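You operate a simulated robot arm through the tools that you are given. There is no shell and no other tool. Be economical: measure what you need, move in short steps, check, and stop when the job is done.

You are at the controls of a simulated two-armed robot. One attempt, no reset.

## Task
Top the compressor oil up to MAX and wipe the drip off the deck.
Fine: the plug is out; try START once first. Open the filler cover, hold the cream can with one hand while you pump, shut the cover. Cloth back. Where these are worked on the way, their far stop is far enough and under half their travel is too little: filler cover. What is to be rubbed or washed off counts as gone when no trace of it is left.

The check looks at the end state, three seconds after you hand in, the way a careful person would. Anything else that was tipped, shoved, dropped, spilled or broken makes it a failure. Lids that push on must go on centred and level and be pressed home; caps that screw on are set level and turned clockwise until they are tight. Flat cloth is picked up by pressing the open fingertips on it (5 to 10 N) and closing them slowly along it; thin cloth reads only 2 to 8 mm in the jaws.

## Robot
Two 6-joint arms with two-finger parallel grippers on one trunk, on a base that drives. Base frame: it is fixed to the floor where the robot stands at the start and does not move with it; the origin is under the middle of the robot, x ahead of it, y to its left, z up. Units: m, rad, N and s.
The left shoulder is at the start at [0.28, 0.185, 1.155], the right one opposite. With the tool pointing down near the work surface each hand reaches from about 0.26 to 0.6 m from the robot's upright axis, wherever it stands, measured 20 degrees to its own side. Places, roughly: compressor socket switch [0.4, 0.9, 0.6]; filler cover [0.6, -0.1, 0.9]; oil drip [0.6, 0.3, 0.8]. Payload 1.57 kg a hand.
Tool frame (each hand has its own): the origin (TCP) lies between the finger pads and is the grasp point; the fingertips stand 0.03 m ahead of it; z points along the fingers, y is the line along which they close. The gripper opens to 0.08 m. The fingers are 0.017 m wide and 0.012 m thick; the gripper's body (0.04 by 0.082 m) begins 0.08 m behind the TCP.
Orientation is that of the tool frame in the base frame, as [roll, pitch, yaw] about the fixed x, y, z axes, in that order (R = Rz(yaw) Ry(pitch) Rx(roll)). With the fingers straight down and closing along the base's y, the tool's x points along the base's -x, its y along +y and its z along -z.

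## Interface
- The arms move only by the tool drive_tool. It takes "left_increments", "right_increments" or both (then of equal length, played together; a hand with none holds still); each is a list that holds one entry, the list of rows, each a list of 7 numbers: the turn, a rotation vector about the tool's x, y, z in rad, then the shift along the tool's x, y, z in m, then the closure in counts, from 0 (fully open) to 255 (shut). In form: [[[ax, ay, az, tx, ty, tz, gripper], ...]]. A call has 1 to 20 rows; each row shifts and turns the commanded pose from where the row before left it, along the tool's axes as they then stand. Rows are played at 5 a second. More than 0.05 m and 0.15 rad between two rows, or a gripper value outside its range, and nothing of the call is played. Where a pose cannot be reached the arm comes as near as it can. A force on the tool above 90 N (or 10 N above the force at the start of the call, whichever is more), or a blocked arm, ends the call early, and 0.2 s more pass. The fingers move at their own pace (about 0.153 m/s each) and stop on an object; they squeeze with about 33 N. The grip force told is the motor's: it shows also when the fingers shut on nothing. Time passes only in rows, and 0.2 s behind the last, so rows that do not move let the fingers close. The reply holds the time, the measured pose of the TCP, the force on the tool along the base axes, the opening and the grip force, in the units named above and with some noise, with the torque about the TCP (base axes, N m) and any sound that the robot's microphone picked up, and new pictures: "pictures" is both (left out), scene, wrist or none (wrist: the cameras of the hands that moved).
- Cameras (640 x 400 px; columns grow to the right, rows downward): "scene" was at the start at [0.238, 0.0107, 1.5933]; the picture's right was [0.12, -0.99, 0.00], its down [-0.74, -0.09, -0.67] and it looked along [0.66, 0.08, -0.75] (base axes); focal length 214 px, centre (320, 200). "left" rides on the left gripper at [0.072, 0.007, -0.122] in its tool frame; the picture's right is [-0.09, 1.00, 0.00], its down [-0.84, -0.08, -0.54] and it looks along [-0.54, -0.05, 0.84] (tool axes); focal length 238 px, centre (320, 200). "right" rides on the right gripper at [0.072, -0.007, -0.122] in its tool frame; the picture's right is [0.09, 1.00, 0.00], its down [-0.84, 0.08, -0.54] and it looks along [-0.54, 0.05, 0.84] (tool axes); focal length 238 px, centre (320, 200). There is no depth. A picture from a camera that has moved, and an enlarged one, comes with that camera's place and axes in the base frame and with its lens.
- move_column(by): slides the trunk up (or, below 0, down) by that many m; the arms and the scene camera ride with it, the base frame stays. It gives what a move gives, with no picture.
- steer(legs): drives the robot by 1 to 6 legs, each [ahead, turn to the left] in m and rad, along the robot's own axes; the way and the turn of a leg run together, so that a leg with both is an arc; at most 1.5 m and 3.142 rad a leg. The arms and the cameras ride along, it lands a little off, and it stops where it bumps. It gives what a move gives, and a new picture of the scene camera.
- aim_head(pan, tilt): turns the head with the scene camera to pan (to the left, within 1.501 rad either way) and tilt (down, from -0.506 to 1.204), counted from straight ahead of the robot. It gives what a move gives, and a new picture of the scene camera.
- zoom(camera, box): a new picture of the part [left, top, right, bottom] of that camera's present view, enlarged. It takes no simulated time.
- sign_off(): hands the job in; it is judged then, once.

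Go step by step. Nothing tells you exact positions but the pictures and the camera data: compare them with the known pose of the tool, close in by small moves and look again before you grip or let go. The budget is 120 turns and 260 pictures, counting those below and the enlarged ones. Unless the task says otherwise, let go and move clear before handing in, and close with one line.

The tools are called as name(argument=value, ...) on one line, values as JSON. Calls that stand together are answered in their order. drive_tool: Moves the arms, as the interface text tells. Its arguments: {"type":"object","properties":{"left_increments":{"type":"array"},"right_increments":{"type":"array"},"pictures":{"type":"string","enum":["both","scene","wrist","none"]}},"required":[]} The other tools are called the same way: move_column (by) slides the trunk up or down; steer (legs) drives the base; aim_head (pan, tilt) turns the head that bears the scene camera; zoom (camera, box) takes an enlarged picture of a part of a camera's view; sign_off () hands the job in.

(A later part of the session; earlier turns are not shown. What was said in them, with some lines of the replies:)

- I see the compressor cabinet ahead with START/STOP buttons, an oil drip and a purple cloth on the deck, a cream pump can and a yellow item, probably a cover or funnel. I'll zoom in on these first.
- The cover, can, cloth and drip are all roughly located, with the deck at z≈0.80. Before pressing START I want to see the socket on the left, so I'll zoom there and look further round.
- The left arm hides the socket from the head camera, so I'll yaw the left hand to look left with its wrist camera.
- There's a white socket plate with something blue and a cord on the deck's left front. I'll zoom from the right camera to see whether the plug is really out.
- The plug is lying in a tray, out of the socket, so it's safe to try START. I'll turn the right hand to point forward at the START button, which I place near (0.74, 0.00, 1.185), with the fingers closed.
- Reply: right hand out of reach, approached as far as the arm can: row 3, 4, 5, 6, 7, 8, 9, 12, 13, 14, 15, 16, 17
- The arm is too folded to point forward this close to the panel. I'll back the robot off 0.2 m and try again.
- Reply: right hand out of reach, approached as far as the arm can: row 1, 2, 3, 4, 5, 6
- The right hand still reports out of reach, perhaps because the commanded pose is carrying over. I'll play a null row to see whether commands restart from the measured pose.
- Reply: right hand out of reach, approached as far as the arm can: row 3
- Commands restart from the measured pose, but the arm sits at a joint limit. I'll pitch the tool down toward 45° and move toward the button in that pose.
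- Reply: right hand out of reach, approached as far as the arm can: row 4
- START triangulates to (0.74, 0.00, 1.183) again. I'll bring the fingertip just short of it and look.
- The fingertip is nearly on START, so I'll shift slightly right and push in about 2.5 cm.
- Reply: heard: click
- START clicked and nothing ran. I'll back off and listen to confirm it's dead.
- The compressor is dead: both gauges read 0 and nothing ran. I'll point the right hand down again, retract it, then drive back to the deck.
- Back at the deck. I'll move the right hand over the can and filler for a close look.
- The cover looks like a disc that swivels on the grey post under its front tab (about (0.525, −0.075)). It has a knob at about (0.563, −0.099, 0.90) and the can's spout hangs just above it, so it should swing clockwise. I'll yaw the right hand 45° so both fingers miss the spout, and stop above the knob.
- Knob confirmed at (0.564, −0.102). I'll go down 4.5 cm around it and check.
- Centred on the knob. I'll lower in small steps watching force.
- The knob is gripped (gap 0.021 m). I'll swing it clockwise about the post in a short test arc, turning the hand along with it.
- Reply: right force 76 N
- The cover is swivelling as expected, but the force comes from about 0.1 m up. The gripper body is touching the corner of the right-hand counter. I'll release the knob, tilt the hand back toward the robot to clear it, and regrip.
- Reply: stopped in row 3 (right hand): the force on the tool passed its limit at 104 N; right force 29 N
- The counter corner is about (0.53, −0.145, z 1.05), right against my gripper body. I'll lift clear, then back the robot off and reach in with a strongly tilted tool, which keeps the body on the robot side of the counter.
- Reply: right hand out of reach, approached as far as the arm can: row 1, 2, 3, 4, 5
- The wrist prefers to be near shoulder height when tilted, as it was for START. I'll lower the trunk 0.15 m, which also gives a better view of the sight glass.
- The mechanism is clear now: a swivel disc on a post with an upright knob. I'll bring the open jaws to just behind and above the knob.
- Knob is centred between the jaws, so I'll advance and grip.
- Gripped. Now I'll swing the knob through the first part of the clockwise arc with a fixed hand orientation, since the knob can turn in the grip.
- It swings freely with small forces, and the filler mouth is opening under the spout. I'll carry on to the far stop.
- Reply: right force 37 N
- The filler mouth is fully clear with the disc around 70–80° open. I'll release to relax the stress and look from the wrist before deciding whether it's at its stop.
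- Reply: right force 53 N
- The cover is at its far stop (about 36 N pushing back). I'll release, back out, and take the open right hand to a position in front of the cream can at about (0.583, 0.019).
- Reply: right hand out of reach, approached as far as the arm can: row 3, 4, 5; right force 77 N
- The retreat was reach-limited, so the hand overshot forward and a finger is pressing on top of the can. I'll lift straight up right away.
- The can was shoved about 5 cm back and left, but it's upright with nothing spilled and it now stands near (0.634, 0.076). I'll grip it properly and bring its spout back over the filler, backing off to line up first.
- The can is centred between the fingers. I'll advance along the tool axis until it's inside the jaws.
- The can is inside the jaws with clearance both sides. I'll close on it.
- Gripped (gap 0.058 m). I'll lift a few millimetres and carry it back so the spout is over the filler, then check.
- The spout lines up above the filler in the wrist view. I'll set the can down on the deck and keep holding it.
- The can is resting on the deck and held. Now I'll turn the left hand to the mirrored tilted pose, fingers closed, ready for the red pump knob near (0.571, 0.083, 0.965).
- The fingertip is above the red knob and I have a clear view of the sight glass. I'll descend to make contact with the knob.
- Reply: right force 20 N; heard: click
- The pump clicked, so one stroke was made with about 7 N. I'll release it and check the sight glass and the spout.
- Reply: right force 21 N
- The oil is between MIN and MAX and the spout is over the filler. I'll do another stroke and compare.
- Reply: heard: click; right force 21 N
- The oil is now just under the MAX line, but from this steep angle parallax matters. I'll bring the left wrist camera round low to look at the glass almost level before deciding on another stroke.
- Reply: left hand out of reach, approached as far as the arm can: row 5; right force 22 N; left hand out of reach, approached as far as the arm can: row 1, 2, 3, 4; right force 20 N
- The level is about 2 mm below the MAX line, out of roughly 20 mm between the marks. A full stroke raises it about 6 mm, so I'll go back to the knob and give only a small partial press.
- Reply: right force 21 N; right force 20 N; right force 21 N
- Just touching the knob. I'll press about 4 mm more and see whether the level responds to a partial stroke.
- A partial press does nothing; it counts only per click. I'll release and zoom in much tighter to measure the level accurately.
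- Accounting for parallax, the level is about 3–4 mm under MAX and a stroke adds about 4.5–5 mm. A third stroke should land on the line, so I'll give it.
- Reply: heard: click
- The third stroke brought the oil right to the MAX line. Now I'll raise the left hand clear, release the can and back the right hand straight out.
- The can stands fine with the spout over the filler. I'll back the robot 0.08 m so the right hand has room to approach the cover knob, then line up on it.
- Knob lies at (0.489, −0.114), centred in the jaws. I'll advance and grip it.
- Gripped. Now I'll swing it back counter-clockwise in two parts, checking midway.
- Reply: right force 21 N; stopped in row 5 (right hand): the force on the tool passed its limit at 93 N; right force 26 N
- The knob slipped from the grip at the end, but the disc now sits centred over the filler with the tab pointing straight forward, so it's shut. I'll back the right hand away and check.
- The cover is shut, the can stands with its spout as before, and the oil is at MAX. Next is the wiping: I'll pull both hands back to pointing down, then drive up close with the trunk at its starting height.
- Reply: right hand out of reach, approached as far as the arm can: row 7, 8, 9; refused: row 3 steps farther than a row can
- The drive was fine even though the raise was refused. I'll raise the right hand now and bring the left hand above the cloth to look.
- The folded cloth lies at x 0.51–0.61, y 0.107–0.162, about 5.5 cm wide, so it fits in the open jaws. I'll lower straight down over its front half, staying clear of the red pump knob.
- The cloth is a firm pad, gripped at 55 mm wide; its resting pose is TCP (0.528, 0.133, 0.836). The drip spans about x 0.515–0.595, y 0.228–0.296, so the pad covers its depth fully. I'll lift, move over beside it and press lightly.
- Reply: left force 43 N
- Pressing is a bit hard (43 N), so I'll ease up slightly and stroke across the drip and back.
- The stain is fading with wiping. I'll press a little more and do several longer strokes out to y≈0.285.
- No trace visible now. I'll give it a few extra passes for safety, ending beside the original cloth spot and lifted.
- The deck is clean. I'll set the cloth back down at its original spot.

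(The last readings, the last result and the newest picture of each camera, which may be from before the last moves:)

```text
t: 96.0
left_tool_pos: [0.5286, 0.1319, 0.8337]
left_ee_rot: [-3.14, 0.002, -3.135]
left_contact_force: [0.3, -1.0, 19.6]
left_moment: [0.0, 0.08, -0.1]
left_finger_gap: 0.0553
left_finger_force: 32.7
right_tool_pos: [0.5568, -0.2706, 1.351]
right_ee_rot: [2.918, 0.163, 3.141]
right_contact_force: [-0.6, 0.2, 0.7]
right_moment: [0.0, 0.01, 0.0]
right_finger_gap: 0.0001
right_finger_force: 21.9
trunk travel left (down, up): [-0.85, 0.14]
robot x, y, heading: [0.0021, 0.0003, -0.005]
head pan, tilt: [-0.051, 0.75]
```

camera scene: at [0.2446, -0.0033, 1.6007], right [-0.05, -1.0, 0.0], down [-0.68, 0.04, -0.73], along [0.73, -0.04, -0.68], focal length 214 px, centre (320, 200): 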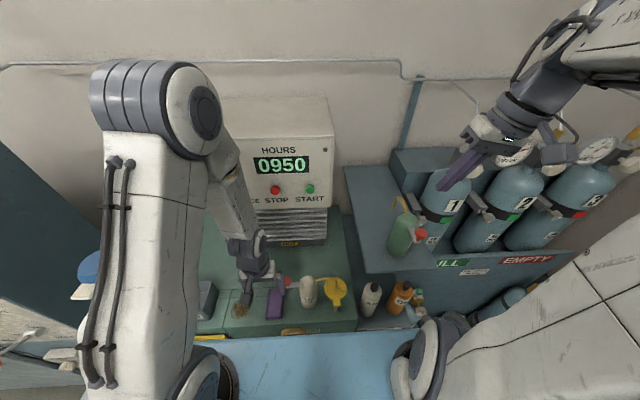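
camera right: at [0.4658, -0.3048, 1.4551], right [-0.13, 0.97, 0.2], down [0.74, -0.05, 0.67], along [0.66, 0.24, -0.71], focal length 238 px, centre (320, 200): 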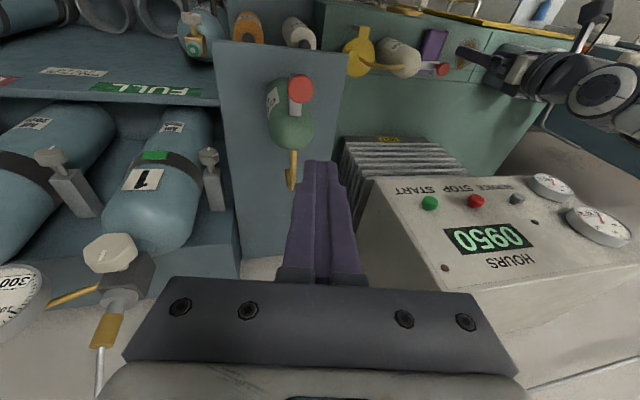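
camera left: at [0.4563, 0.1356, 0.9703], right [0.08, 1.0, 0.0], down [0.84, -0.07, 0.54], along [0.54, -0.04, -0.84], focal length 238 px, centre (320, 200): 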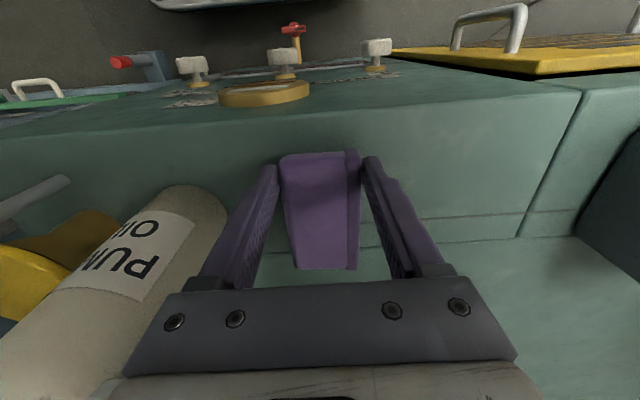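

On the deck. I'll ease the pressure, open slowly, and rise straight up.

drive_tool(left_increments=[[[0, 0, 0, 0, 0, -0.001, 160], [0, 0, 0, 0, 0, 0, 60], [0, 0, 0, 0, 0, 0, 0], [0, 0, 0, 0, 0, 0, 0], [0, 0, 0, 0, 0, -0.04, 0], [0, 0, 0, 0, 0, -0.045, 0], [0, 0, 0, 0, 0, -0.045, 0], [0, 0, 0, 0, 0, -0.045, 0], [0, 0, 0, 0, 0.03, -0.035, 0], [0, 0, 0, 0, 0.035, -0.035, 0], [0, 0, 0, 0, 0.035, -0.035, 0], [0, 0, 0, 0, 0.035, -0.035, 0], [0, 0, 0, 0, 0.035, -0.03, 0]]])

zoom(camera="scene", box=[210, 250, 370, 350])

zoom(camera="left", box=[140, 20, 360, 160])

```text
t: 98.8
left_tool_pos: [0.5266, 0.3038, 1.1798]
left_ee_rot: [3.141, 0.0, -3.134]
left_contact_force: [-0.2, -0.2, -0.2]
left_moment: [0.02, -0.01, -0.02]
left_finger_gap: 0.0798
left_finger_force: 0.0
right_tool_pos: [0.557, -0.2708, 1.3496]
right_ee_rot: [2.915, 0.163, 3.139]
right_contact_force: [-0.2, 0.3, 0.3]
right_moment: [-0.02, 0.02, -0.01]
right_finger_gap: 0.0001
right_finger_force: 21.3
trunk travel left (down, up): [-0.85, 0.14]
robot x, y, heading: [0.0055, -0.0003, -0.005]
head pan, tilt: [-0.051, 0.75]
camera scene: at [0.2446, -0.0033, 1.6007], right [-0.05, -1.0, 0.0], down [-0.68, 0.04, -0.73], along [0.73, -0.04, -0.68], focal length 214 px, centre (320, 200)
camera left: at [0.4549, 0.3097, 1.3024], right [0.09, 1.0, 0.0], down [0.84, -0.07, 0.54], along [0.54, -0.05, -0.84], focal length 238 px, centre (320, 200)
```

scene: 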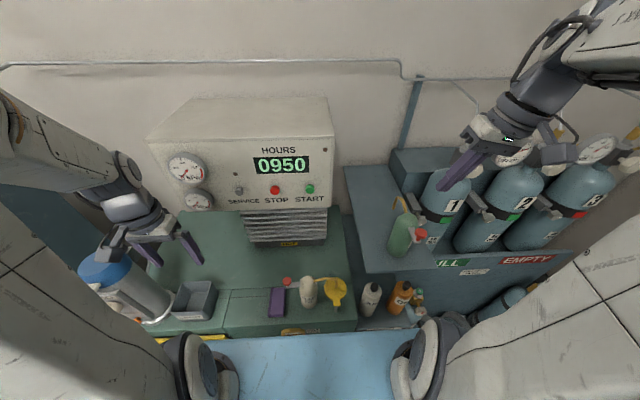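
left: 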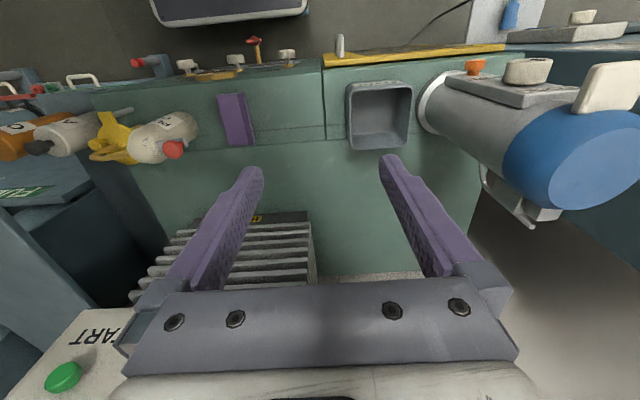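

```text
4.00 times, centred on (290, 300) of scene
camera zoom: at [0.2446, -0.0033, 1.6007], right [-0.05, -1.0, 0.0], down [-0.68, 0.04, -0.73], along [0.73, -0.04, -0.68], focal length 858 px, centre (440, -200)
```

zoom: 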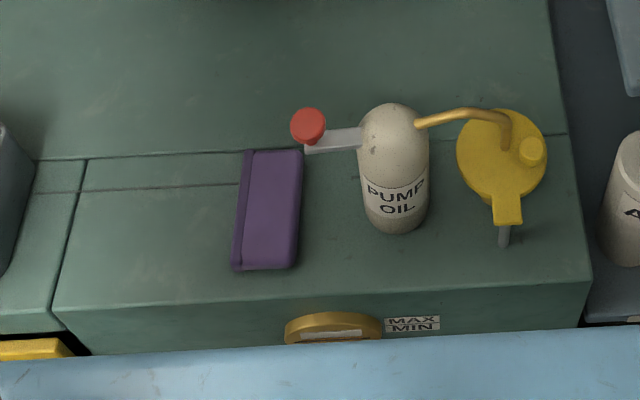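

```text
2.86 times, centred on (250, 90) of left
camera zoom: at [0.4549, 0.3097, 1.3024], right [0.09, 1.0, 0.0], down [0.84, -0.07, 0.54], along [0.54, -0.05, -0.84], focal length 681 px, centre (520, 514)
```

zoom: 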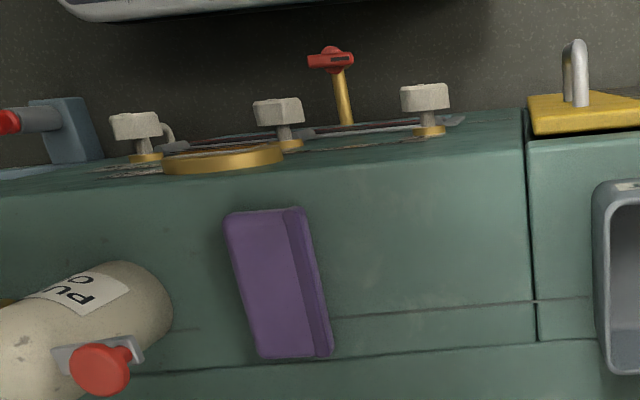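

The oil is at MAX, the cover is shut, the deck is clean, the cloth and can are back in place, and both hands are clear. I'm handing in.

sign_off()

```text
The job is handed in.
```

I topped the oil up to the MAX line, possibly a millimetre or two over, shut the filler cover, wiped the drip off and put the cloth back. START did nothing when I tried it first. My hand knocked the cream can about 5 cm before pumping; it stayed upright, nothing spilled, and I put it back within about 1 cm of its spot.
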